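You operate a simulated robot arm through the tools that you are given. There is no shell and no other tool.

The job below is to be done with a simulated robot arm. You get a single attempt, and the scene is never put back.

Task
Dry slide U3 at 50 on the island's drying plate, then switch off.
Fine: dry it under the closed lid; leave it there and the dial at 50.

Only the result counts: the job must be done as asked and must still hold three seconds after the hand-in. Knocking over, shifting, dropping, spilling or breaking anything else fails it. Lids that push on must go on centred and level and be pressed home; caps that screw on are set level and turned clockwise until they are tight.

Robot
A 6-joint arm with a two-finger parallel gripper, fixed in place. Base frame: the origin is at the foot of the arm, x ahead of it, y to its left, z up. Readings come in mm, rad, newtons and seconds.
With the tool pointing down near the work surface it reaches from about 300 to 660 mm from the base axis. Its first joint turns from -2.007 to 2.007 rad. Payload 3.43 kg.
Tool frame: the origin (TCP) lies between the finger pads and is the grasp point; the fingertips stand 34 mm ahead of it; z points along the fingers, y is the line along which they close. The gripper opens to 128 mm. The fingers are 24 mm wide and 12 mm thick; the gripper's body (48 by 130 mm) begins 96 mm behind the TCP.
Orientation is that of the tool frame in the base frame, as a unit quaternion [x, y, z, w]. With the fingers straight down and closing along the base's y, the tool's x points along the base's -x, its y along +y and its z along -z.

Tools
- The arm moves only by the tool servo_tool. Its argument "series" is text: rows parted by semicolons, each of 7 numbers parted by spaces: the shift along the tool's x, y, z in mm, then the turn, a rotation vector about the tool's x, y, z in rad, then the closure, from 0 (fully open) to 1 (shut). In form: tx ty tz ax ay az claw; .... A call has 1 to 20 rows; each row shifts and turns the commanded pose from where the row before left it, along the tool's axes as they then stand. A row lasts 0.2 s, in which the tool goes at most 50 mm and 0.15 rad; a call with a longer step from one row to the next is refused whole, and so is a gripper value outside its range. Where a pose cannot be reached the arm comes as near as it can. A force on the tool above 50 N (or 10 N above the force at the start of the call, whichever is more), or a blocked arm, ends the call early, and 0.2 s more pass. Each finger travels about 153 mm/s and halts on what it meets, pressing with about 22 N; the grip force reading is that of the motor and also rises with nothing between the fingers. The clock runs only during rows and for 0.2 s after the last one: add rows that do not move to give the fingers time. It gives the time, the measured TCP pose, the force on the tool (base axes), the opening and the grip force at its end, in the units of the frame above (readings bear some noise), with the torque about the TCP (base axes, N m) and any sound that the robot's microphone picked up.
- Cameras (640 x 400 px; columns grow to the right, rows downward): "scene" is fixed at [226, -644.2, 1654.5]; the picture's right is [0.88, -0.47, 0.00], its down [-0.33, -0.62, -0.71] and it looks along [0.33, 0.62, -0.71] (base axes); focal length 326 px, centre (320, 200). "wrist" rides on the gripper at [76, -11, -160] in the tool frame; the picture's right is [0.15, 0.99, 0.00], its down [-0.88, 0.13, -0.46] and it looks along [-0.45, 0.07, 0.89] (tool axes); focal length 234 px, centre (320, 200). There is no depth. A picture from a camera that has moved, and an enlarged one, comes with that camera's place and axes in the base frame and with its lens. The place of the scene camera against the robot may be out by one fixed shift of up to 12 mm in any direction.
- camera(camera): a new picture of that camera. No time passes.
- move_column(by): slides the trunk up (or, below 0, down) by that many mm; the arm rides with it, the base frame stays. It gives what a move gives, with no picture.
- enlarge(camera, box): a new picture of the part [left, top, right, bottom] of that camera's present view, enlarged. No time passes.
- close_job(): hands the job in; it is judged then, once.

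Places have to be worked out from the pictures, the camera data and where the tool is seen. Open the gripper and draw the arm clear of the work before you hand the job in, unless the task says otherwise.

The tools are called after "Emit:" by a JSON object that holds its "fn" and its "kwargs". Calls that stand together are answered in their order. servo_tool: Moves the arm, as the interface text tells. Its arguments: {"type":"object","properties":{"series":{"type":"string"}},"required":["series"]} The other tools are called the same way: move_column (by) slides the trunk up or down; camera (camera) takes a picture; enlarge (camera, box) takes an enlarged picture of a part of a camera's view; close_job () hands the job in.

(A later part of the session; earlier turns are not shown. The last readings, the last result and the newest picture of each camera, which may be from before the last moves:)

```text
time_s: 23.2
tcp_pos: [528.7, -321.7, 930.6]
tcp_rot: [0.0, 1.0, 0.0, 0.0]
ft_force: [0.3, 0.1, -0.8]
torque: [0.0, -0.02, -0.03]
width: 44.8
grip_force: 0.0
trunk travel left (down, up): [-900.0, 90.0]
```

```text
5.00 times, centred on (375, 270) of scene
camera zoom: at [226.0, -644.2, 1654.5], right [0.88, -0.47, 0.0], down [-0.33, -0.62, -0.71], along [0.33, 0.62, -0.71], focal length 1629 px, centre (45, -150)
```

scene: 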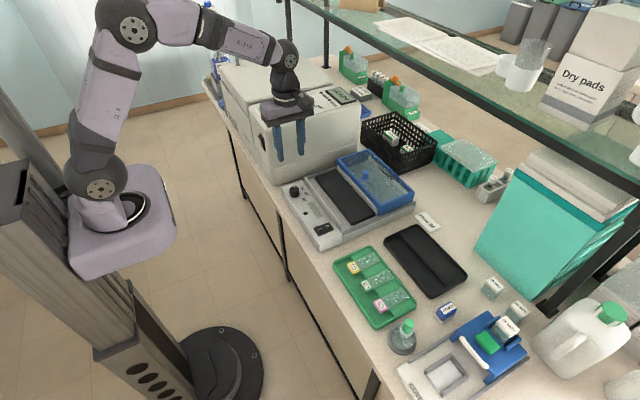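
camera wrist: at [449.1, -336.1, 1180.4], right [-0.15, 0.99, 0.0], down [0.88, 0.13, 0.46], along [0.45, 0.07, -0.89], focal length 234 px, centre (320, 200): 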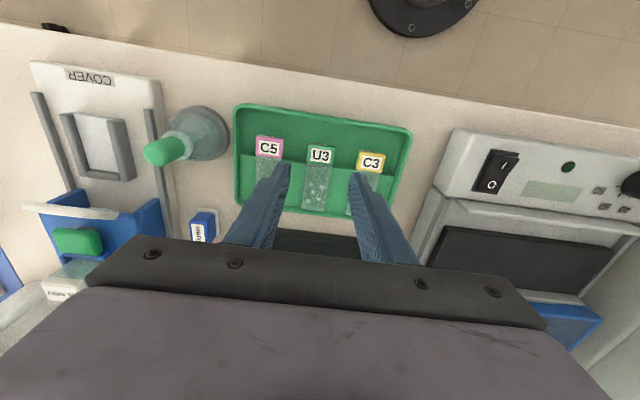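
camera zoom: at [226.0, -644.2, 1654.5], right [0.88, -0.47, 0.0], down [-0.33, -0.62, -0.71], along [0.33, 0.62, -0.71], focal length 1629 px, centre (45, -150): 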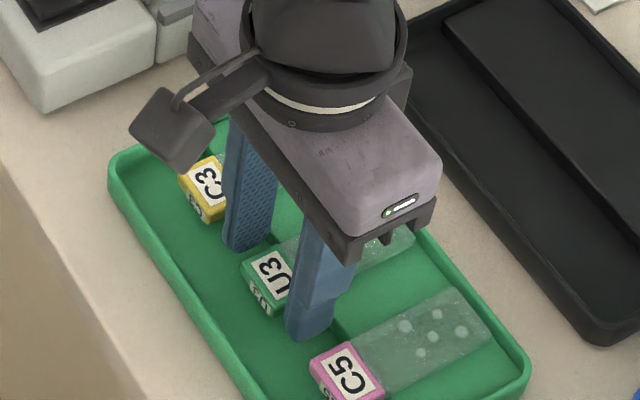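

The fingers flank the tag with a few millimetres each side. I'll nudge -1 mm in y and close gently.

Emit:
{"fn": "servo_tool", "kwargs": {"series": "0 -1 0 0 0 0 0.70; 0 0 0 0 0 0 0.74; 0 0 0 0 0 0 0.78; 0 0 0 0 0 0 0.85; 0 0 0 0 0 0 0.9; 0 0 0 0 0 0 0.9"}}

Emit:
{"fn": "enlarge", "kwargs": {"camera": "wrist", "box": [260, 110, 380, 210]}}

```text
time_s: 24.6
tcp_pos: [527.2, -325.2, 932.4]
tcp_rot: [-0.001, 1.0, 0.0, 0.0]
ft_force: [-0.2, -0.5, -0.7]
torque: [-0.02, -0.02, -0.02]
width: 31.4
grip_force: 22.1
trunk travel left (down, up): [-900.0, 90.0]
```

```text
4.00 times, centred on (320, 160) of wrist
camera zoom: at [452.7, -335.7, 1090.8], right [-0.15, 0.99, 0.0], down [0.88, 0.13, 0.46], along [0.45, 0.07, -0.89], focal length 937 px, centre (320, 360)
```

zoom: 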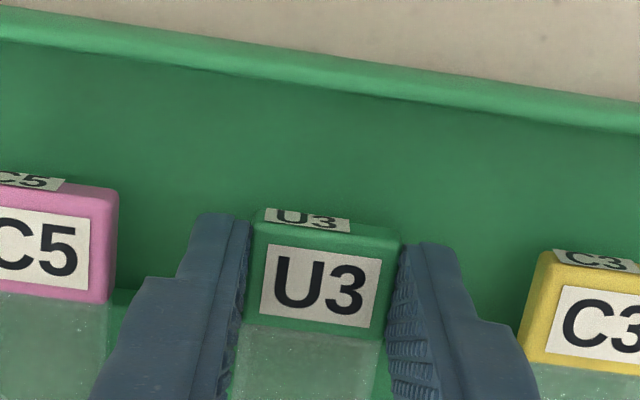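

The tag is held at 31.4 mm. I'll lift it straight up slowly and check.

Emit:
{"fn": "servo_tool", "kwargs": {"series": "0 0 -5 0 0 0 0.9; 0 0 -10 0 0 0 0.9; 0 0 -20 0 0 0 0.9; 0 0 -30 0 0 0 0.9; 0 0 -35 0 0 0 0.9; 0 0 0 0 0 0 0.9"}}

Emit:
{"fn": "camera", "kwargs": {"camera": "wrist"}}

Emit:
{"fn": "enlarge", "kwargs": {"camera": "scene", "box": [330, 210, 430, 310]}}

```text
time_s: 26.0
tcp_pos: [528.4, -323.8, 1030.2]
tcp_rot: [0.0, 1.0, 0.0, -0.001]
ft_force: [0.4, 0.4, -0.4]
torque: [-0.01, 0.03, -0.01]
width: 31.3
grip_force: 22.5
trunk travel left (down, up): [-900.0, 90.0]
```

```text
taken
camera wrist: at [452.9, -336.3, 1190.8], right [-0.15, 0.99, 0.0], down [0.88, 0.13, 0.46], along [0.45, 0.07, -0.89], focal length 234 px, centre (320, 200)
```

wrist: 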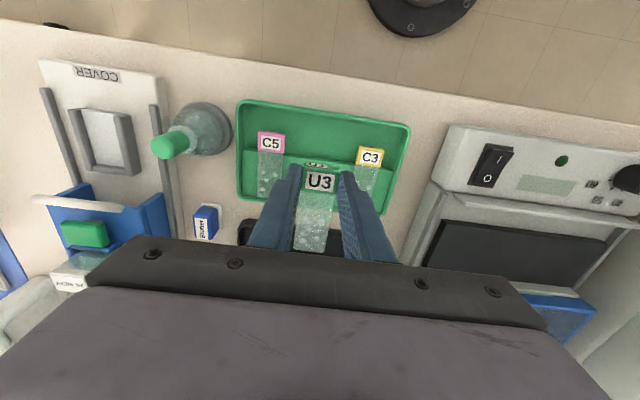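

```text
4.00 times, centred on (380, 260) of scene
camera zoom: at [226.0, -644.2, 1654.5], right [0.88, -0.47, 0.0], down [-0.33, -0.62, -0.71], along [0.33, 0.62, -0.71], focal length 1303 px, centre (80, -40)
```

zoom: 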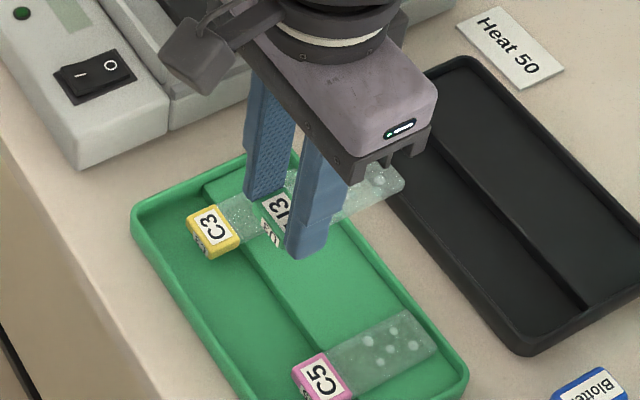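

The slide is held level and clear of the tray. I'll carry it over the plate, aiming for the tag centre at x≈577 and y≈-31.

Emit:
{"fn": "servo_tool", "kwargs": {"series": "0 10 -10 0 0 0 0.9; -7.1 40.4 -2 0 0 0 0.9; -7.1 40.4 0 0 0 0 0.9; -7.1 40.4 0 0 0 0 0.9; -7.1 40.4 0 0 0 0 0.9; -7.1 40.4 0 0 0 0 0.9; -7.1 40.4 0 0 0 0 0.9; -7.1 40.4 0 0 0 0 0.9; 0 0 0 0 0 0 0.9; 0 0 0 0 0 0 0.9"}}

Emit:
{"fn": "camera", "kwargs": {"camera": "wrist"}}

Emit:
{"fn": "enlarge", "kwargs": {"camera": "wrist", "box": [220, 80, 420, 240]}}

Emit:
{"fn": "enlarge", "kwargs": {"camera": "scene", "box": [280, 120, 420, 240]}}

```text
time_s: 28.2
tcp_pos: [578.6, -31.2, 1041.5]
tcp_rot: [0.0, 1.0, 0.0, 0.0]
ft_force: [-0.4, 0.9, -0.2]
torque: [-0.02, 0.02, 0.02]
width: 31.3
grip_force: 22.3
trunk travel left (down, up): [-900.0, 90.0]
```

```text
taken
camera wrist: at [501.9, -42.2, 1201.7], right [-0.15, 0.99, 0.0], down [0.88, 0.13, 0.46], along [0.45, 0.07, -0.89], focal length 234 px, centre (320, 200)
```

wrist: 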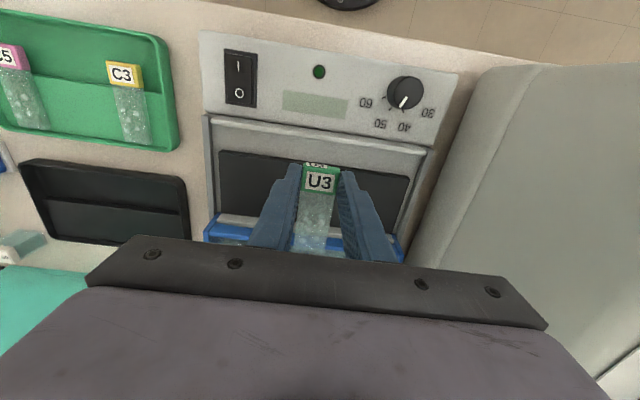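

```text
2.50 times, centred on (320, 160) of wrist
camera zoom: at [501.9, -42.2, 1201.7], right [-0.15, 0.99, 0.0], down [0.88, 0.13, 0.46], along [0.45, 0.07, -0.89], focal length 585 px, centre (320, 300)
```

zoom: 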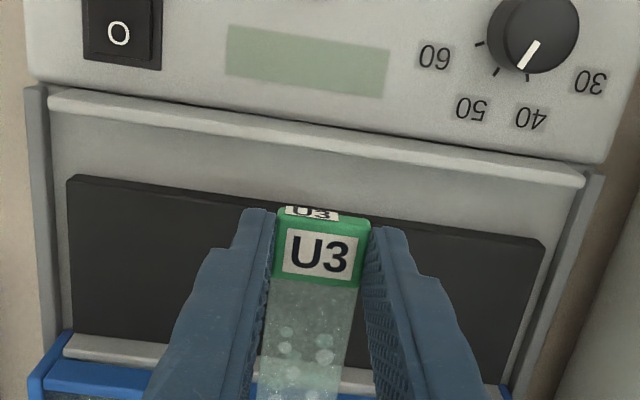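

```text
3.33 times, centred on (350, 180) of scene
camera zoom: at [226.0, -644.2, 1654.5], right [0.88, -0.47, 0.0], down [-0.33, -0.62, -0.71], along [0.33, 0.62, -0.71], focal length 1086 px, centre (220, 267)
```

zoom: 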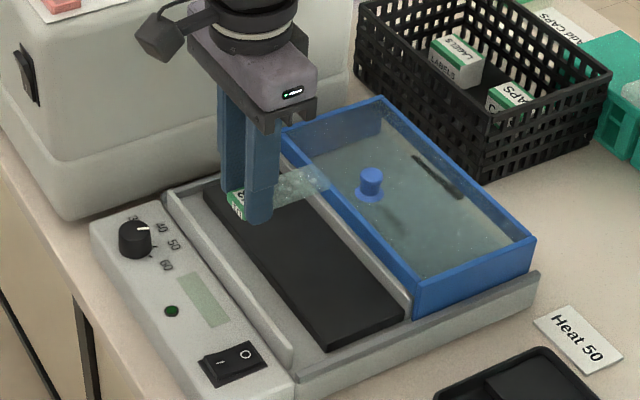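

The tag lines up over the gap between the near ridge (x≈561) and the plate edge (x≈595). I'll lower to about 10 mm above the expected rest and look again.

Emit:
{"fn": "servo_tool", "kwargs": {"series": "0 0 30 0 0 0 0.9; 0 0 25 0 0 0 0.9; 0 0 20 0 0 0 0.9; 0 0 8 0 0 0 0.9; 0 0 0 0 0 0 0.9"}}

Emit:
{"fn": "enlarge", "kwargs": {"camera": "wrist", "box": [220, 80, 420, 240]}}

Emit:
{"fn": "enlarge", "kwargs": {"camera": "scene", "box": [300, 140, 380, 220]}}

```text
time_s: 29.4
tcp_pos: [577.4, -31.1, 961.6]
tcp_rot: [0.0, 1.0, 0.0, 0.004]
ft_force: [1.6, -0.4, 17.6]
torque: [0.01, -0.29, 0.0]
width: 31.4
grip_force: 22.1
trunk travel left (down, up): [-900.0, 90.0]
```

```text
2.50 times, centred on (320, 160) of wrist
camera zoom: at [500.8, -42.6, 1121.0], right [-0.15, 0.99, 0.0], down [0.88, 0.13, 0.46], along [0.46, 0.07, -0.89], focal length 585 px, centre (320, 300)
```

zoom: 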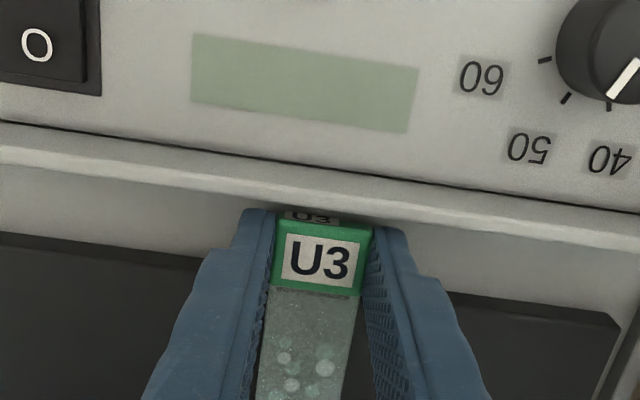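

```text
5.00 times, centred on (340, 180) of scene
camera zoom: at [226.0, -644.2, 1654.5], right [0.88, -0.47, 0.0], down [-0.33, -0.62, -0.71], along [0.33, 0.62, -0.71], focal length 1629 px, centre (220, 300)
```

zoom: 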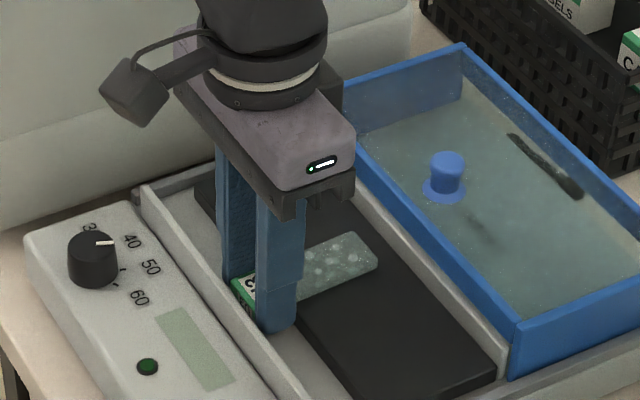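

There's already 17.6 N upward at z≈961.6, centred about 13 mm ahead of the TCP. That fits the glass resting on the plate (z≈930). I'll back off the pressing by about 2.5 mm and check.

Emit:
{"fn": "servo_tool", "kwargs": {"series": "0 0 -1.3 0 0 0 0.9; 0 0 -1.3 0 0 0 0.9; 0 0 0 0 0 0 0.9"}}

Emit:
{"fn": "enlarge", "kwargs": {"camera": "scene", "box": [320, 170, 365, 215]}}

Emit:
{"fn": "enlarge", "kwargs": {"camera": "wrist", "box": [270, 130, 370, 230]}}

```text
time_s: 30.2
tcp_pos: [578.0, -30.6, 961.7]
tcp_rot: [0.0, 1.0, 0.0, -0.001]
ft_force: [1.6, 0.8, 7.8]
torque: [-0.01, -0.14, 0.02]
width: 31.2
grip_force: 22.5
trunk travel left (down, up): [-900.0, 90.0]
```

```text
8.89 times, centred on (342, 192) of scene
camera zoom: at [226.0, -644.2, 1654.5], right [0.88, -0.47, 0.0], down [-0.33, -0.62, -0.71], along [0.33, 0.62, -0.71], focal length 2896 px, centre (120, 267)
```

zoom: 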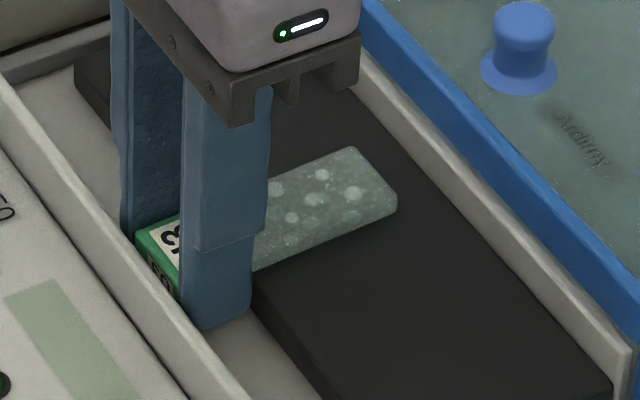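

```text
4.00 times, centred on (320, 180) of wrist
camera zoom: at [501.2, -42.7, 1121.8], right [-0.15, 0.99, 0.0], down [0.88, 0.13, 0.45], along [0.45, 0.07, -0.89], focal length 937 px, centre (320, 280)
```

zoom: 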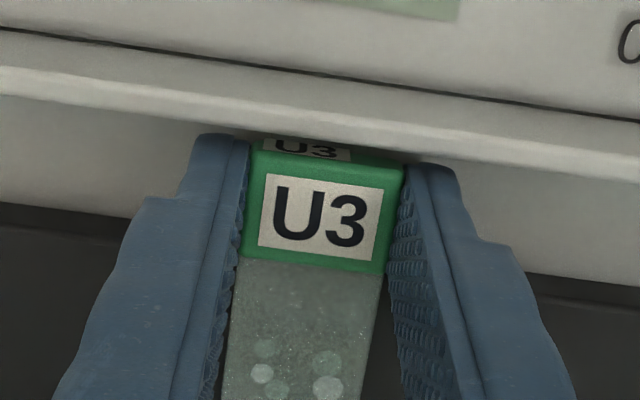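

The glass lies flat on the plate with the tag hanging in the gap before it. I'll back off 1 mm more, open and rise.

Emit:
{"fn": "servo_tool", "kwargs": {"series": "0 0 -1.2 0 0 0 0.9; 0 0 0 0 0 0 0.78; 0 0 0 0 0 0 0.72; 0 0 0 0 0 0 0.66; 0 0 0 0 0 0 0.66; 0 0 -8 0 0 0 0.66; 0 0 -25 0 0 0 0.66; 0 0 -40 0 0 0 0.66; 0 0 -40 0 0 0 0.66; 0 0 0 0 0 0 0.66"}}

Emit:
{"fn": "camera", "kwargs": {"camera": "wrist"}}

Emit:
{"fn": "enlarge", "kwargs": {"camera": "wrist", "box": [230, 80, 410, 240]}}

Emit:
{"fn": "enlarge", "kwargs": {"camera": "scene", "box": [300, 150, 380, 220]}}

```text
time_s: 32.4
tcp_pos: [577.2, -31.4, 1077.0]
tcp_rot: [0.0, 1.0, 0.0, -0.001]
ft_force: [0.1, 1.1, -0.1]
torque: [0.03, 0.03, 0.01]
width: 43.3
grip_force: 0.0
trunk travel left (down, up): [-900.0, 90.0]
```

```text
taken
camera wrist: at [501.7, -43.1, 1237.0], right [-0.15, 0.99, 0.0], down [0.88, 0.13, 0.46], along [0.45, 0.07, -0.89], focal length 234 px, centre (320, 200)
```

wrist: 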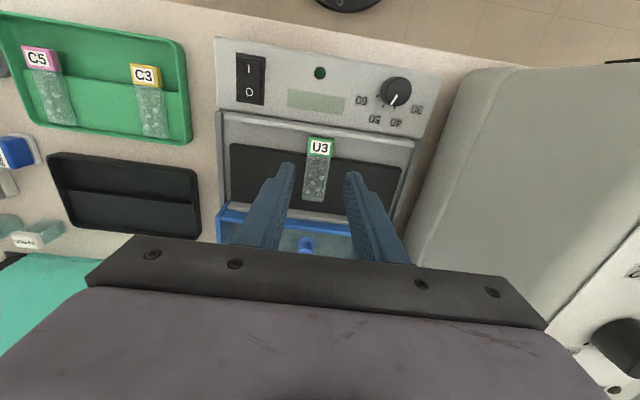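

```text
2.50 times, centred on (320, 160) of wrist
camera zoom: at [501.7, -43.1, 1237.0], right [-0.15, 0.99, 0.0], down [0.88, 0.13, 0.46], along [0.45, 0.07, -0.89], focal length 585 px, centre (320, 300)
```

zoom: 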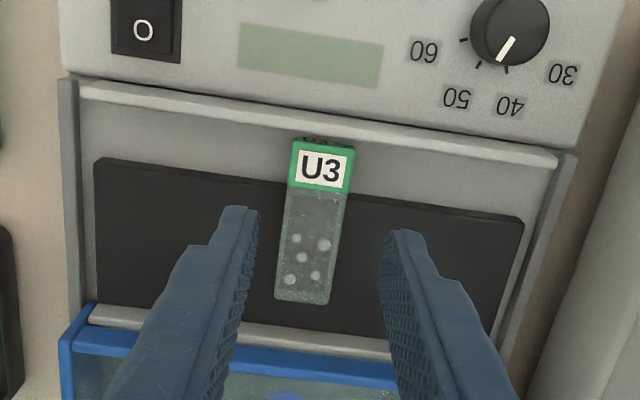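

```text
5.71 times, centred on (340, 185) of scene
camera zoom: at [226.0, -644.2, 1654.5], right [0.88, -0.47, 0.0], down [-0.33, -0.62, -0.71], along [0.33, 0.62, -0.71], focal length 1862 px, centre (206, 286)
```

zoom: 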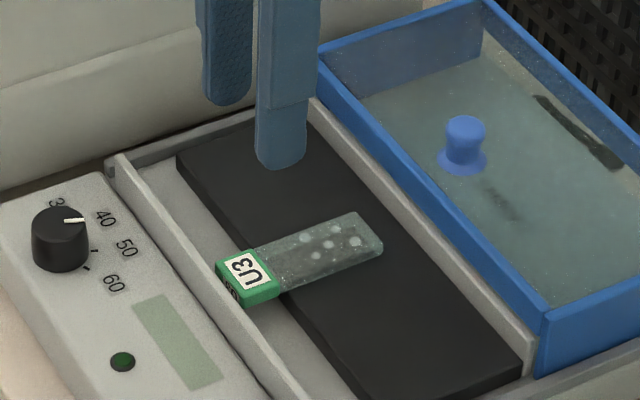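

The slide lies neatly on the plate. Now the lid: its knob is at about (710,-32), head z≈975–987, beyond the tool-down reach, so I'll tilt the tool outward 0.35 rad and move above it.

Emit:
{"fn": "servo_tool", "kwargs": {"series": "0 0 0 0 -0.1167 0 0.66; 0 0 0 0 -0.1167 0 0.66; 0 0 0 0 -0.1166 0 0.66; -35.4 -0.5 22.5 0 0 0 0.66; -35.4 0 22.5 0 0 0 0.66; -35.4 0 22.5 0 0 0 0.66; 0 0 0 0 0 0 0.66; 0 0 0 0 0 0 0.66"}}

Emit:
{"fn": "camera", "kwargs": {"camera": "wrist"}}

Emit:
{"fn": "enlarge", "kwargs": {"camera": "wrist", "box": [240, 100, 400, 240]}}

Emit:
{"fn": "enlarge", "kwargs": {"camera": "scene", "box": [290, 100, 430, 240]}}

```text
time_s: 34.2
tcp_pos: [702.3, -33.0, 1048.9]
tcp_rot: [0.0, 0.985, 0.0, 0.174]
ft_force: [-0.8, -0.5, 0.0]
torque: [-0.01, -0.02, -0.02]
width: 43.7
grip_force: 0.0
trunk travel left (down, up): [-900.0, 90.0]
```

```text
taken
camera wrist: at [576.0, -44.1, 1173.1], right [-0.14, 0.99, -0.05], down [0.67, 0.13, 0.73], along [0.73, 0.07, -0.68], focal length 234 px, centre (320, 200)
```

wrist: 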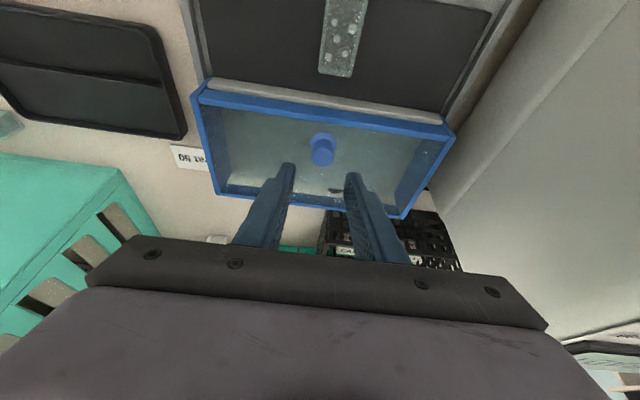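

```text
2.86 times, centred on (320, 170) of wrist
camera zoom: at [576.0, -44.1, 1173.1], right [-0.14, 0.99, -0.05], down [0.67, 0.13, 0.73], along [0.73, 0.07, -0.68], focal length 669 px, centre (320, 286)
```

zoom: 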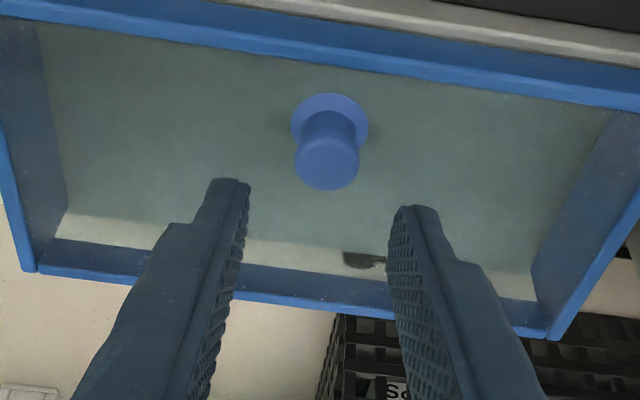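

```text
2.86 times, centred on (360, 170) of scene
camera zoom: at [226.0, -644.2, 1654.5], right [0.88, -0.47, 0.0], down [-0.33, -0.62, -0.71], along [0.33, 0.62, -0.71], focal length 931 px, centre (206, 286)
```

zoom: 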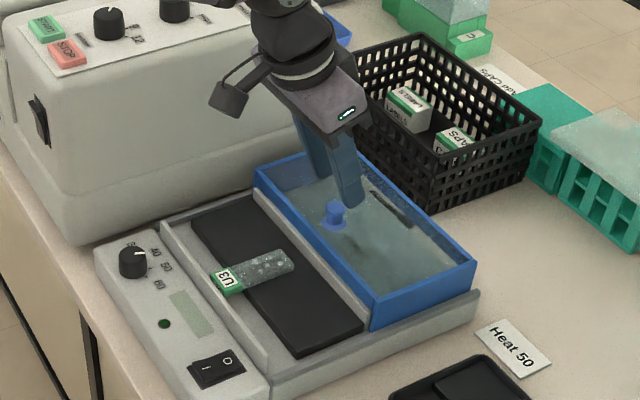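

The pose is reachable, and the knob refines to (712, -31.5), z 963–988. I'll descend vertically 43.6 mm so the pads straddle the knob head.

Emit:
{"fn": "servo_tool", "kwargs": {"series": "4.8 0.5 13.11 0 0 0 0.66; 4.11 0.5 11.27 0 0 0 0.66; 3.43 0.5 9.39 0 0 0 0.66; 2.61 0 7.19 0 0 0 0.66; 0 0 0 0 0 0 0.66; 0 0 0 0 0 0 0.66"}}

Emit:
{"fn": "enlarge", "kwargs": {"camera": "wrist", "box": [240, 100, 400, 240]}}

Emit:
{"fn": "enlarge", "kwargs": {"camera": "scene", "box": [330, 130, 400, 200]}}

```text
time_s: 35.6
tcp_pos: [701.5, -30.5, 1006.9]
tcp_rot: [0.0, 0.985, 0.001, 0.174]
ft_force: [-0.5, 0.0, -0.3]
torque: [0.03, -0.03, 0.01]
width: 43.6
grip_force: 0.0
trunk travel left (down, up): [-900.0, 90.0]
```

```text
2.86 times, centred on (320, 170) of wrist
camera zoom: at [575.0, -42.0, 1130.0], right [-0.14, 0.99, -0.05], down [0.67, 0.13, 0.73], along [0.73, 0.07, -0.68], focal length 669 px, centre (320, 286)
```

zoom: 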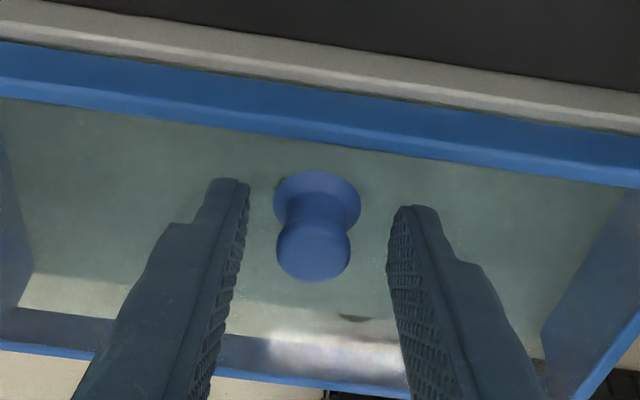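

```text
5.71 times, centred on (365, 165) of scene
camera zoom: at [226.0, -644.2, 1654.5], right [0.88, -0.47, 0.0], down [-0.33, -0.62, -0.71], along [0.33, 0.62, -0.71], focal length 1862 px, centre (63, 400)
```

zoom: 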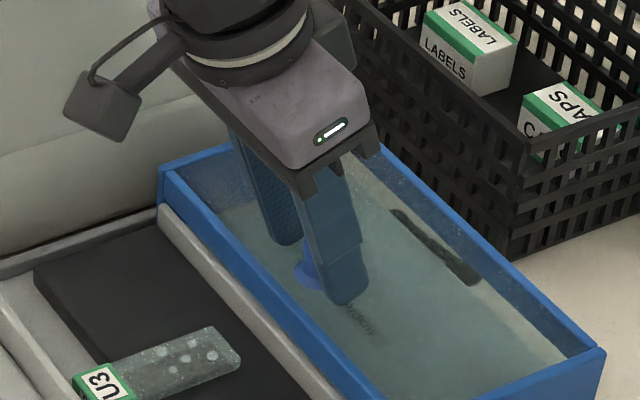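

The knob sits centred between the pads. I'll close on it.

Emit:
{"fn": "servo_tool", "kwargs": {"series": "0 0 0 0 0 0 0.75; 0 0 0 0 0 0 0.82; 0 0 0 0 0 0 0.9; 0 0 0 0 0 0 0.95; 0 0 0 0 0 0 0.95"}}

Emit:
{"fn": "enlarge", "kwargs": {"camera": "wrist", "box": [240, 100, 400, 240]}}

```text
time_s: 36.8
tcp_pos: [701.4, -31.0, 1006.1]
tcp_rot: [0.0, 0.985, -0.001, 0.174]
ft_force: [-0.1, -6.9, 1.4]
torque: [-0.19, 0.36, -0.13]
width: 20.4
grip_force: 45.0
trunk travel left (down, up): [-900.0, 90.0]
```

```text
2.86 times, centred on (320, 170) of wrist
camera zoom: at [574.9, -43.5, 1130.2], right [-0.14, 0.99, -0.05], down [0.67, 0.13, 0.73], along [0.73, 0.07, -0.68], focal length 669 px, centre (320, 286)
```

zoom: 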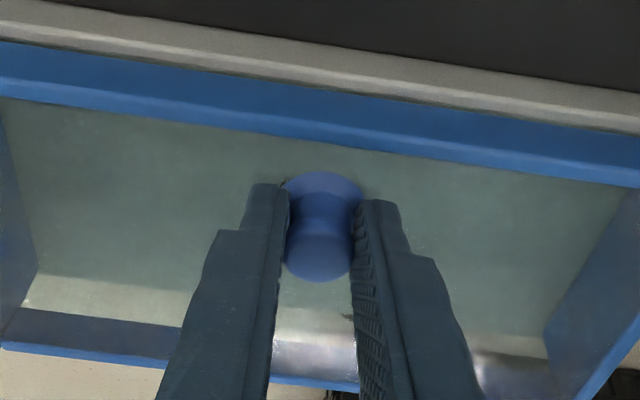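

The knob is held at 20.4 mm. I'll ease sideways 1 mm, then pull the lid 6 mm toward the panel to feel whether it slides.

Emit:
{"fn": "servo_tool", "kwargs": {"series": "0 -1 0 0 0 0 0.95; 2.82 0 -1.03 0 0 0 0.95; 2.82 0 -1.03 0 0 0 0.95; 0 0 0 0 0 0 0.95"}}

Emit:
{"fn": "enlarge", "kwargs": {"camera": "scene", "box": [310, 130, 430, 230]}}

```text
time_s: 37.8
tcp_pos: [693.9, -31.6, 1005.5]
tcp_rot: [-0.001, 0.985, 0.0, 0.174]
ft_force: [-0.6, -3.8, 0.4]
torque: [-0.12, 0.03, -0.05]
width: 20.2
grip_force: 45.2
trunk travel left (down, up): [-900.0, 90.0]
```

```text
4.00 times, centred on (370, 180) of scene
camera zoom: at [226.0, -644.2, 1654.5], right [0.88, -0.47, 0.0], down [-0.33, -0.62, -0.71], along [0.33, 0.62, -0.71], focal length 1303 px, centre (120, 280)
```

zoom: 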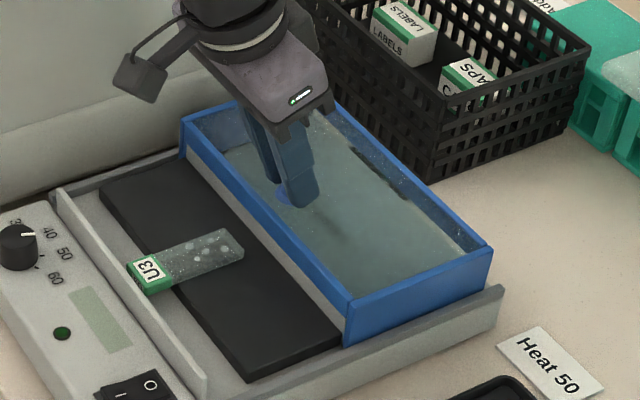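

The lid slides freely over the ridge. I'll continue another 42 mm and check that the slide stays put under the advancing front edge.

Emit:
{"fn": "servo_tool", "kwargs": {"series": "5.64 0 -2.06 0 0 0 0.95; 5.64 0 -2.06 0 0 0 0.95; 5.64 0 -2.06 0 0 0 0.95; 5.64 0 -2.06 0 0 0 0.95; 5.64 0 -2.06 0 0 0 0.95; 5.64 0 -2.06 0 0 0 0.95; 5.64 0 -2.06 0 0 0 0.95; 0 0 0 0 0 0 0.95"}}

Emit:
{"fn": "enlarge", "kwargs": {"camera": "scene", "box": [290, 130, 410, 230]}}

Emit:
{"fn": "enlarge", "kwargs": {"camera": "wrist", "box": [200, 0, 440, 200]}}

```text
time_s: 39.6
tcp_pos: [653.2, -31.0, 1006.8]
tcp_rot: [0.0, 0.985, 0.0, 0.172]
ft_force: [0.6, -4.4, -0.3]
torque: [-0.16, -0.17, -0.04]
width: 20.3
grip_force: 45.3
trunk travel left (down, up): [-900.0, 90.0]
```

```text
4.00 times, centred on (350, 180) of scene
camera zoom: at [226.0, -644.2, 1654.5], right [0.88, -0.47, 0.0], down [-0.33, -0.62, -0.71], along [0.33, 0.62, -0.71], focal length 1303 px, centre (200, 280)
```

zoom: 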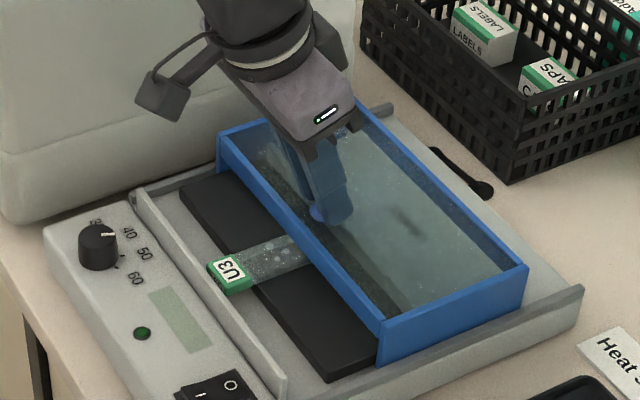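

```text
2.00 times, centred on (320, 100) of wrist
camera zoom: at [526.4, -43.5, 1130.4], right [-0.14, 0.99, -0.05], down [0.67, 0.13, 0.73], along [0.73, 0.07, -0.68], focal length 468 px, centre (320, 400)
```

zoom: 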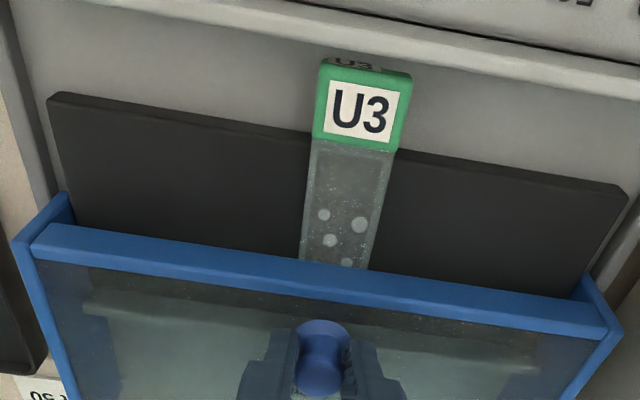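

The lid front passes over the glass without disturbing it. I'll slide another 36 mm and look again.

Emit:
{"fn": "servo_tool", "kwargs": {"series": "5.64 0 -2.06 0 0 0 0.95; 5.64 0 -2.06 0 0 0 0.95; 5.64 0 -2.06 0 0 0 0.95; 5.64 0 -2.06 0 0 0 0.95; 5.64 0 -2.06 0 0 0 0.95; 5.64 0 -2.06 0 0 0 0.95; 0 0 0 0 0 0 0.95"}}

Emit:
{"fn": "enlarge", "kwargs": {"camera": "scene", "box": [290, 130, 410, 230]}}

Emit:
{"fn": "enlarge", "kwargs": {"camera": "wrist", "box": [200, 0, 440, 200]}}

```text
time_s: 41.2
tcp_pos: [618.1, -31.3, 1006.1]
tcp_rot: [0.0, 0.985, 0.0, 0.173]
ft_force: [0.3, -4.1, -1.6]
torque: [-0.1, -0.28, 0.03]
width: 20.1
grip_force: 45.5
trunk travel left (down, up): [-900.0, 90.0]
```

```text
4.00 times, centred on (350, 180) of scene
camera zoom: at [226.0, -644.2, 1654.5], right [0.88, -0.47, 0.0], down [-0.33, -0.62, -0.71], along [0.33, 0.62, -0.71], focal length 1303 px, centre (200, 280)
```

zoom: 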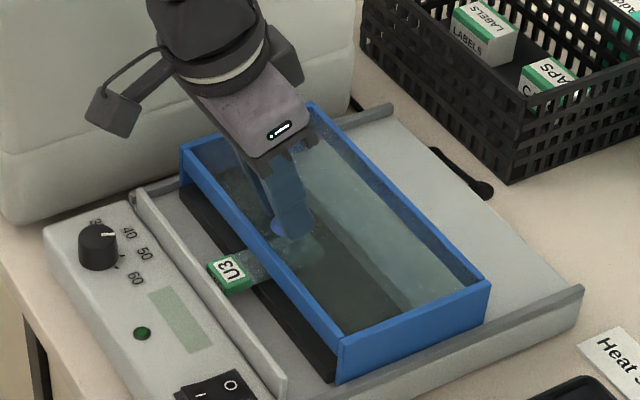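

```text
2.00 times, centred on (320, 100) of wrist
camera zoom: at [491.3, -43.6, 1130.4], right [-0.14, 0.99, -0.05], down [0.67, 0.13, 0.73], along [0.73, 0.07, -0.68], focal length 468 px, centre (320, 400)
```

zoom: 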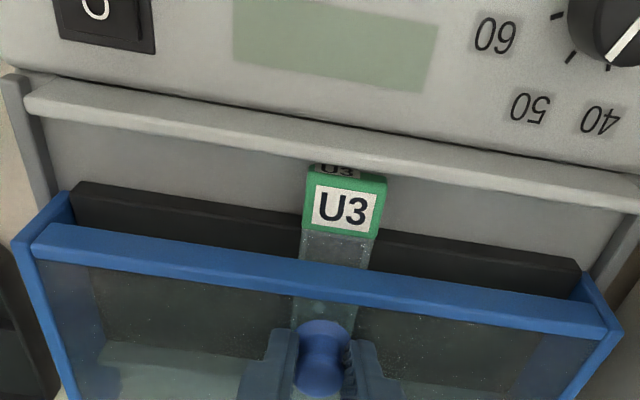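

All is still well and the slide has not moved. I'll slide on slowly over the tag, 24 mm.

Emit:
{"fn": "servo_tool", "kwargs": {"series": "3.76 0 -1.37 0 0 0 0.95; 3.76 0 -1.37 0 0 0 0.95; 3.76 0 -1.37 0 0 0 0.95; 3.76 0 -1.37 0 0 0 0.95; 3.76 0 -1.37 0 0 0 0.95; 3.76 0 -1.37 0 0 0 0.95; 0 0 0 0 0 0 0.95"}}

Emit:
{"fn": "enlarge", "kwargs": {"camera": "scene", "box": [280, 140, 400, 240]}}

Emit:
{"fn": "enlarge", "kwargs": {"camera": "wrist", "box": [200, 0, 440, 200]}}

```text
time_s: 42.8
tcp_pos: [593.0, -32.5, 1006.6]
tcp_rot: [0.0, 0.985, 0.0, 0.173]
ft_force: [0.4, -4.0, -2.8]
torque: [-0.18, -0.12, -0.04]
width: 20.0
grip_force: 44.9
trunk travel left (down, up): [-900.0, 90.0]
```

```text
4.00 times, centred on (340, 190) of scene
camera zoom: at [226.0, -644.2, 1654.5], right [0.88, -0.47, 0.0], down [-0.33, -0.62, -0.71], along [0.33, 0.62, -0.71], focal length 1303 px, centre (240, 240)
```

zoom: 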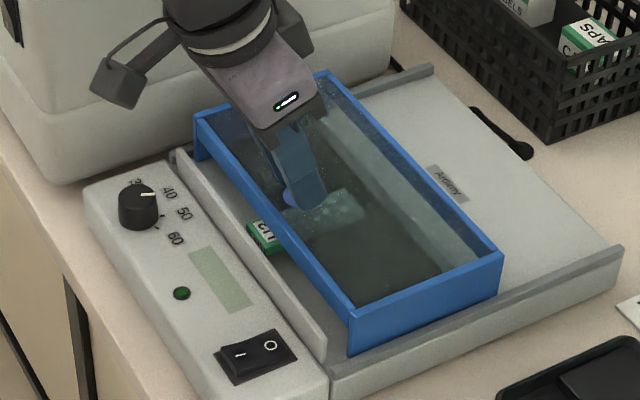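

```text
2.00 times, centred on (320, 100) of wrist
camera zoom: at [467.1, -43.6, 1130.5], right [-0.14, 0.99, -0.05], down [0.67, 0.13, 0.73], along [0.73, 0.07, -0.68], focal length 468 px, centre (320, 400)
```

zoom: 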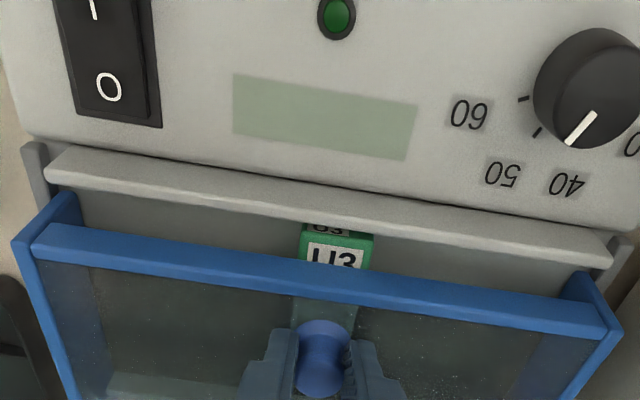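

The front edge is above the tag with the slide unmoved. About 20 mm remain, so I'll go 16 mm more and check.

Emit:
{"fn": "servo_tool", "kwargs": {"series": "3.76 0 -1.37 0 0 0 0.95; 3.76 0 -1.37 0 0 0 0.95; 3.76 0 -1.37 0 0 0 0.95; 3.76 0 -1.37 0 0 0 0.95; 0 0 0 0 0 0 0.95"}}

Emit:
{"fn": "enlarge", "kwargs": {"camera": "scene", "box": [280, 140, 400, 240]}}

Emit:
{"fn": "enlarge", "kwargs": {"camera": "wrist", "box": [200, 0, 440, 200]}}

```text
time_s: 44.0
tcp_pos: [578.0, -31.2, 1006.1]
tcp_rot: [0.0, 0.985, 0.0, 0.173]
ft_force: [-0.9, -4.0, -6.3]
torque: [-0.07, -0.69, -0.02]
width: 19.9
grip_force: 45.0
trunk travel left (down, up): [-900.0, 90.0]
```

```text
4.00 times, centred on (340, 190) of scene
camera zoom: at [226.0, -644.2, 1654.5], right [0.88, -0.47, 0.0], down [-0.33, -0.62, -0.71], along [0.33, 0.62, -0.71], focal length 1303 px, centre (240, 240)
```

zoom: 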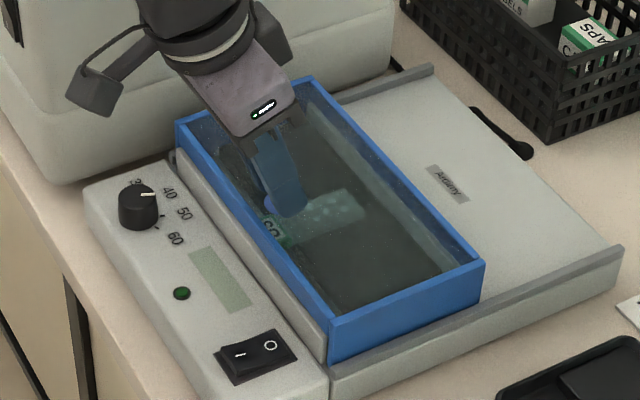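

```text
2.00 times, centred on (320, 100) of wrist
camera zoom: at [450.8, -43.6, 1130.6], right [-0.14, 0.99, -0.05], down [0.67, 0.13, 0.73], along [0.73, 0.07, -0.68], focal length 468 px, centre (320, 400)
```

zoom: 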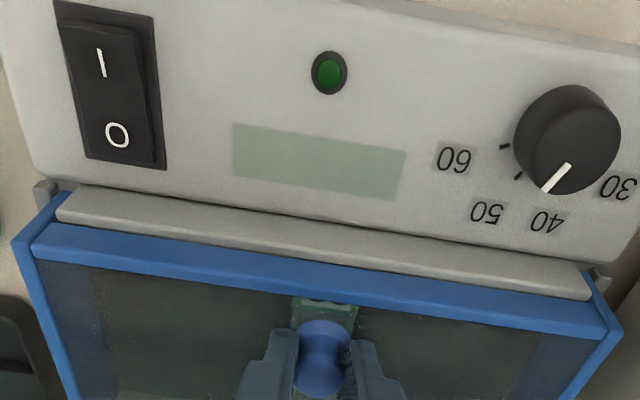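

The side walls are now flanking the near ridge and only a few millimetres remain to the stop. I'll relieve the slight upward pull and creep on in 1.5 mm steps to feel for it.

Emit:
{"fn": "servo_tool", "kwargs": {"series": "0.3 0 0.9 0 0 0 0.95; 1.41 0 -0.51 0 0 0 0.95; 1.41 0 -0.51 0 0 0 0.95; 1.41 0 -0.51 0 0 0 0.95; 0 0 0 0 0 0 0.95"}}

Emit:
{"fn": "enlarge", "kwargs": {"camera": "scene", "box": [280, 140, 400, 240]}}

Emit:
{"fn": "enlarge", "kwargs": {"camera": "wrist", "box": [200, 0, 440, 200]}}

```text
time_s: 45.2
tcp_pos: [572.3, -32.1, 1007.3]
tcp_rot: [0.0, 0.985, 0.0, 0.175]
ft_force: [1.5, -4.2, 2.9]
torque: [-0.09, 0.66, -0.09]
width: 19.9
grip_force: 44.9
trunk travel left (down, up): [-900.0, 90.0]
```

```text
4.00 times, centred on (340, 190) of scene
camera zoom: at [226.0, -644.2, 1654.5], right [0.88, -0.47, 0.0], down [-0.33, -0.62, -0.71], along [0.33, 0.62, -0.71], focal length 1303 px, centre (240, 240)
```

zoom: 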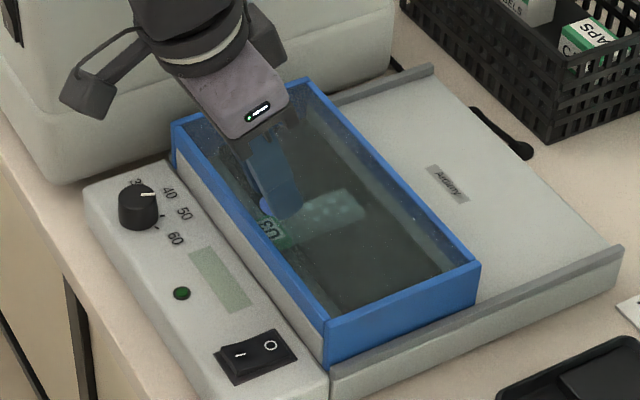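

```text
2.00 times, centred on (320, 100) of wrist
camera zoom: at [446.4, -43.6, 1130.1], right [-0.14, 0.99, -0.05], down [0.67, 0.13, 0.73], along [0.73, 0.07, -0.68], focal length 468 px, centre (320, 400)
```

zoom: 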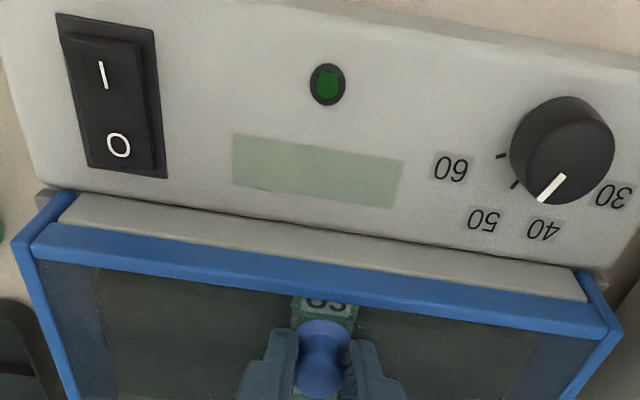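

No stop has been felt yet, so I'll keep creeping 6 mm.

Emit:
{"fn": "servo_tool", "kwargs": {"series": "1.41 0 -0.51 0 0 0 0.95; 1.41 0 -0.51 0 0 0 0.95; 1.41 0 -0.51 0 0 0 0.95; 1.41 0 -0.51 0 0 0 0.95; 0 0 0 0 0 0 0.95"}}

Emit:
{"fn": "enlarge", "kwargs": {"camera": "scene", "box": [280, 140, 400, 240]}}

Emit:
{"fn": "enlarge", "kwargs": {"camera": "wrist", "box": [200, 0, 440, 200]}}

```text
time_s: 46.4
tcp_pos: [571.7, -32.1, 1007.4]
tcp_rot: [-0.001, 0.984, 0.001, 0.179]
ft_force: [22.1, -2.4, 4.1]
torque: [0.06, 0.33, 0.03]
width: 20.2
grip_force: 45.0
trunk travel left (down, up): [-900.0, 90.0]
```

```text
4.00 times, centred on (340, 190) of scene
camera zoom: at [226.0, -644.2, 1654.5], right [0.88, -0.47, 0.0], down [-0.33, -0.62, -0.71], along [0.33, 0.62, -0.71], focal length 1303 px, centre (240, 240)
```

zoom: 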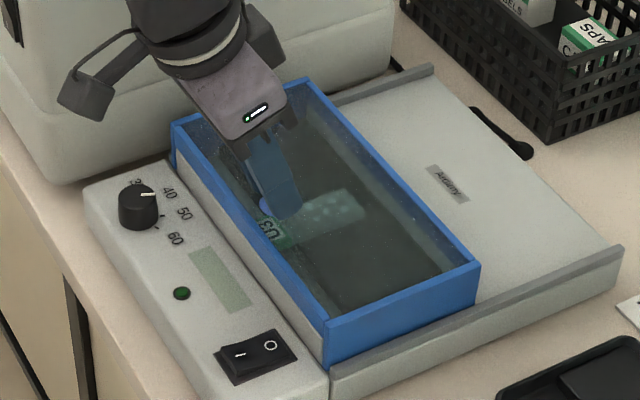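

```text
2.00 times, centred on (320, 100) of wrist
camera zoom: at [445.1, -43.4, 1129.2], right [-0.14, 0.99, -0.05], down [0.66, 0.13, 0.74], along [0.73, 0.07, -0.68], focal length 468 px, centre (320, 400)
```

zoom: 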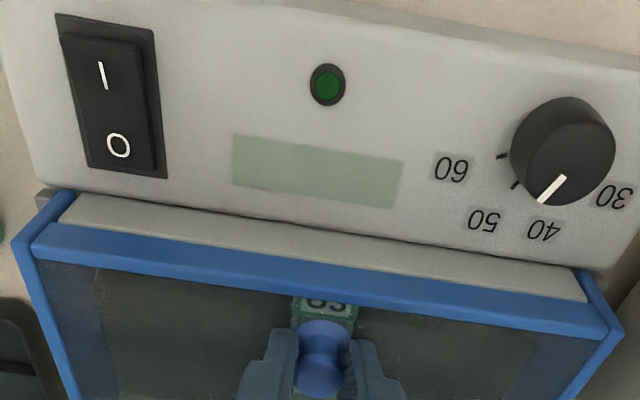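

The lid has hit its end stop: 22 N and no further travel, so it's closed. I'll relax the push by 4 mm, open, and withdraw along the tool axis.

Emit:
{"fn": "servo_tool", "kwargs": {"series": "-1.88 0 0.69 0 0 0 0.95; -1.88 0 0.69 0 0 0 0.95; 0 0 0 0 0 0 0.95; 0 0 0 0 0 0 0.85; 0 0 0 0 0 0 0.75; 0 0 0 0 0 0 0.66; 0 0 0 0 0 0 0.66; 0 0 -15 0 0 0 0.66; 0 0 -30 0 0 0 0.66; 0 0 -40 0 0 0 0.66; 0 0 -30 0 0 0 0.66; 0 0 0 0 0 0 0.66"}}

Emit:
{"fn": "camera", "kwargs": {"camera": "wrist"}}

Emit:
{"fn": "enlarge", "kwargs": {"camera": "scene", "box": [270, 130, 420, 250]}}

```text
time_s: 49.0
tcp_pos: [530.1, -31.7, 1113.0]
tcp_rot: [0.0, 0.985, 0.0, 0.173]
ft_force: [0.8, 0.2, -0.5]
torque: [-0.02, 0.0, 0.01]
width: 43.6
grip_force: 0.0
trunk travel left (down, up): [-900.0, 90.0]
```

```text
taken
camera wrist: at [404.0, -43.5, 1237.3], right [-0.14, 0.99, -0.05], down [0.67, 0.13, 0.73], along [0.73, 0.07, -0.68], focal length 234 px, centre (320, 200)
```

wrist: 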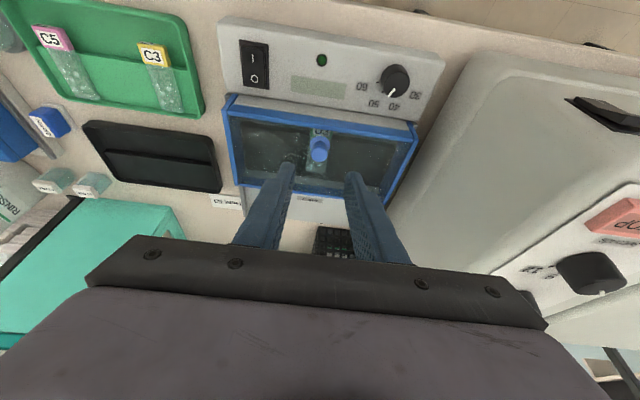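

```text
3.33 times, centred on (345, 190) of scene
camera zoom: at [226.0, -644.2, 1654.5], right [0.88, -0.47, 0.0], down [-0.33, -0.62, -0.71], along [0.33, 0.62, -0.71], focal length 1086 px, centre (237, 233)
```

zoom: 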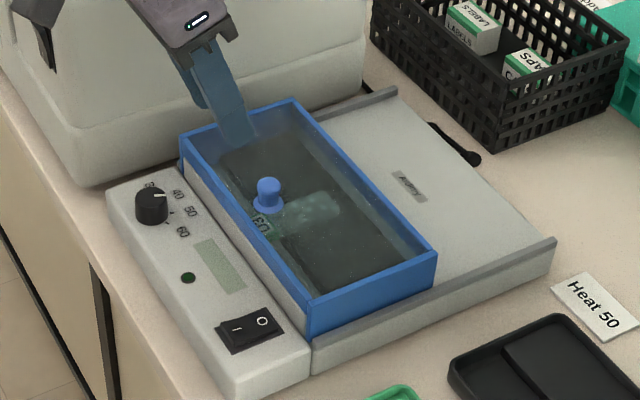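

The lid is closed over the slide. I'll zoom in on the display and the switch.

Emit:
{"fn": "enlarge", "kwargs": {"camera": "wrist", "box": [220, 30, 430, 120]}}

Emit:
{"fn": "enlarge", "kwargs": {"camera": "wrist", "box": [230, 30, 290, 100]}}

Emit:
{"fn": "enlarge", "kwargs": {"camera": "scene", "box": [310, 190, 370, 240]}}

```text
3.05 times, centred on (325, 75) of wrist
camera zoom: at [404.0, -43.5, 1237.3], right [-0.14, 0.99, -0.05], down [0.67, 0.13, 0.73], along [0.73, 0.07, -0.68], focal length 714 px, centre (305, 581)
```

zoom: 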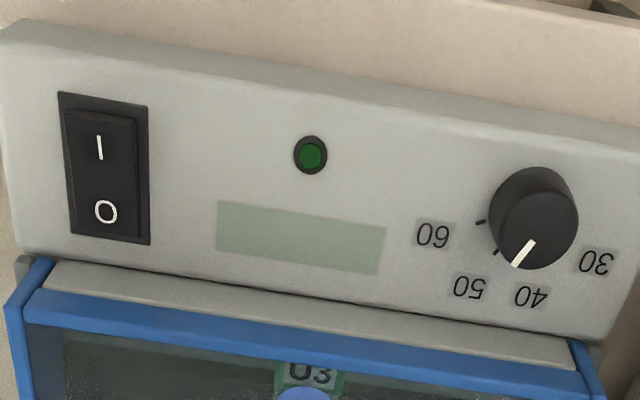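

```text
5.71 times, centred on (260, 65) of wrist
camera zoom: at [404.0, -43.5, 1237.3], right [-0.14, 0.99, -0.05], down [0.67, 0.13, 0.73], along [0.73, 0.07, -0.68], focal length 1338 px, centre (663, 971)
```

zoom: 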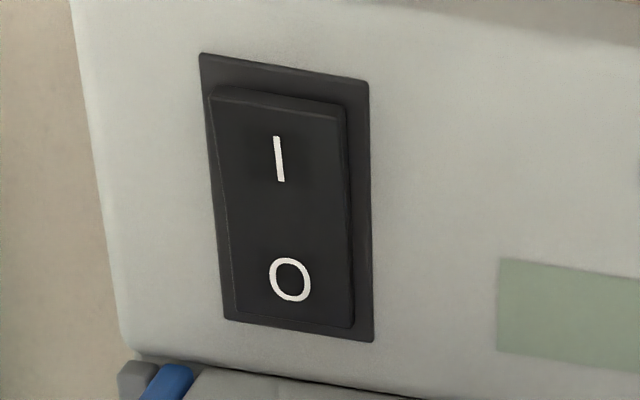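

```text
8.00 times, centred on (340, 215) of scene
camera zoom: at [226.0, -644.2, 1654.5], right [0.88, -0.47, 0.0], down [-0.33, -0.62, -0.71], along [0.33, 0.62, -0.71], focal length 2607 px, centre (160, 80)
```

zoom: 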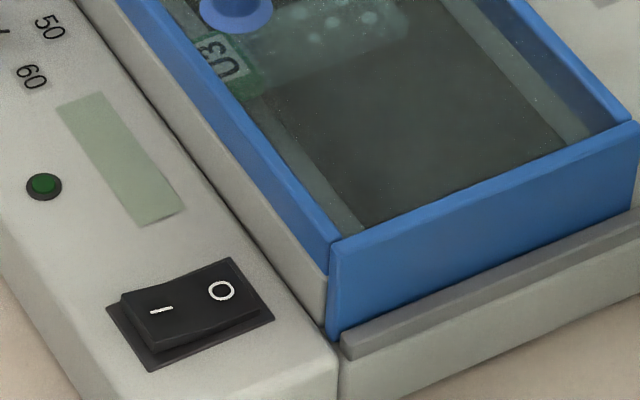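

The switch is off, with its I side (robot side) raised near (501,-125, z≈936) and the O side near (527,-125, z≈931). I'll straighten the tool, close the fingers and go above the I side.

Emit:
{"fn": "servo_tool", "kwargs": {"series": "0 0 0 0 0.1167 0 0.8; 0 0 0 0 0.1167 0 1; 0 0 0 0 0.1166 0 1; 10 -31 15 0 0 0 1; 10 -31 15 0 0 0 1; 10 -31.5 15 0 0 0 1; 0 0 35 0 0 0 1; 0 0 25 0 0 0 1; 0 0 0 0 0 0 1"}}

Emit:
{"fn": "camera", "kwargs": {"camera": "wrist"}}

Emit:
{"fn": "enlarge", "kwargs": {"camera": "scene", "box": [290, 160, 380, 250]}}

Emit:
{"fn": "enlarge", "kwargs": {"camera": "wrist", "box": [250, 110, 390, 230]}}

```text
time_s: 51.0
tcp_pos: [500.0, -123.5, 1009.0]
tcp_rot: [0.0, 1.0, 0.0, 0.0]
ft_force: [-0.7, 0.1, -0.3]
torque: [0.0, -0.01, 0.01]
width: 0.2
grip_force: 22.2
trunk travel left (down, up): [-900.0, 90.0]
```

```text
taken
camera wrist: at [424.1, -135.6, 1169.2], right [-0.15, 0.99, 0.0], down [0.88, 0.13, 0.46], along [0.45, 0.07, -0.89], focal length 234 px, centre (320, 200)
```

wrist: 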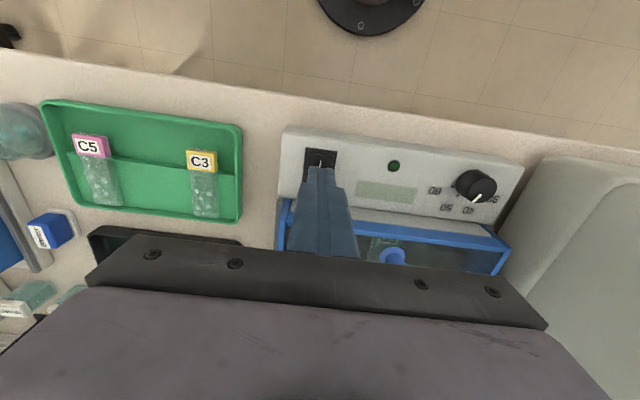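

```text
4.44 times, centred on (335, 205) of scene
camera zoom: at [226.0, -644.2, 1654.5], right [0.88, -0.47, 0.0], down [-0.33, -0.62, -0.71], along [0.33, 0.62, -0.71], focal length 1448 px, centre (253, 178)
```

zoom: 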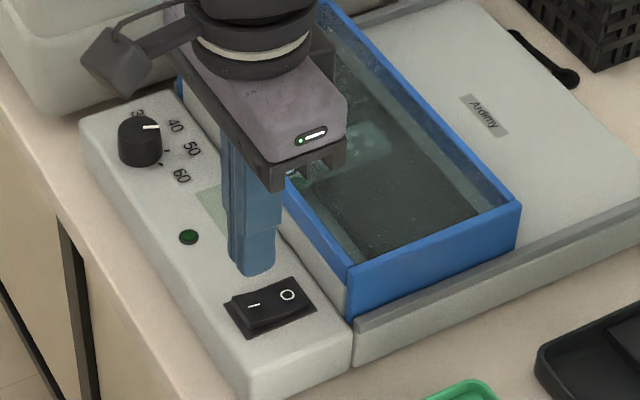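

```text
3.33 times, centred on (320, 170) of wrist
camera zoom: at [424.1, -135.6, 1169.2], right [-0.15, 0.99, 0.0], down [0.88, 0.13, 0.46], along [0.45, 0.07, -0.89], focal length 781 px, centre (320, 300)
```

zoom: 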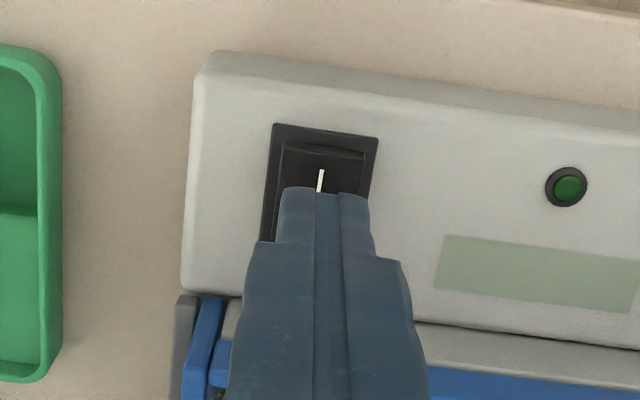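

The fingertips are aligned over the rocker's I half (near edge x≈490, y≈-124). I'll lower onto it and press in small steps.

Emit:
{"fn": "servo_tool", "kwargs": {"series": "0 0 20 0 0 0 1; 0 0 13 0 0 0 1; 0 0 3 0 0 0 1; 0 0 3 0 0 0 1; 0 0 2 0 0 0 1; 0 0 2 0 0 0 1; 0 0 0 0 0 0 1"}}

Emit:
{"fn": "enlarge", "kwargs": {"camera": "scene", "box": [290, 160, 380, 250]}}

```text
time_s: 52.6
tcp_pos: [500.9, -124.3, 967.6]
tcp_rot: [0.0, 1.0, 0.0, 0.002]
ft_force: [-1.0, 1.4, 11.0]
torque: [0.02, -0.08, -0.01]
width: 0.0
grip_force: 22.0
trunk travel left (down, up): [-900.0, 90.0]
```

```text
4.44 times, centred on (335, 205) of scene
camera zoom: at [226.0, -644.2, 1654.5], right [0.88, -0.47, 0.0], down [-0.33, -0.62, -0.71], along [0.33, 0.62, -0.71], focal length 1448 px, centre (253, 178)
```

zoom: 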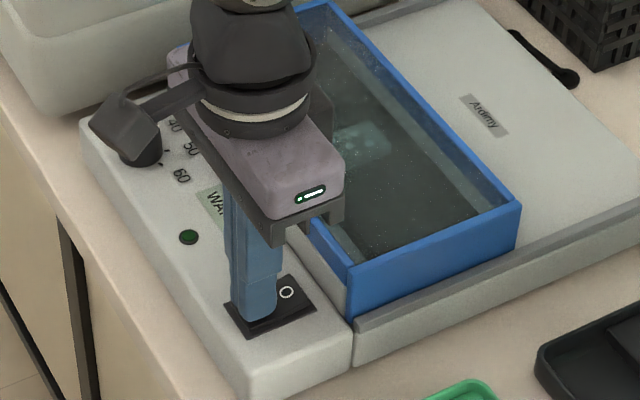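

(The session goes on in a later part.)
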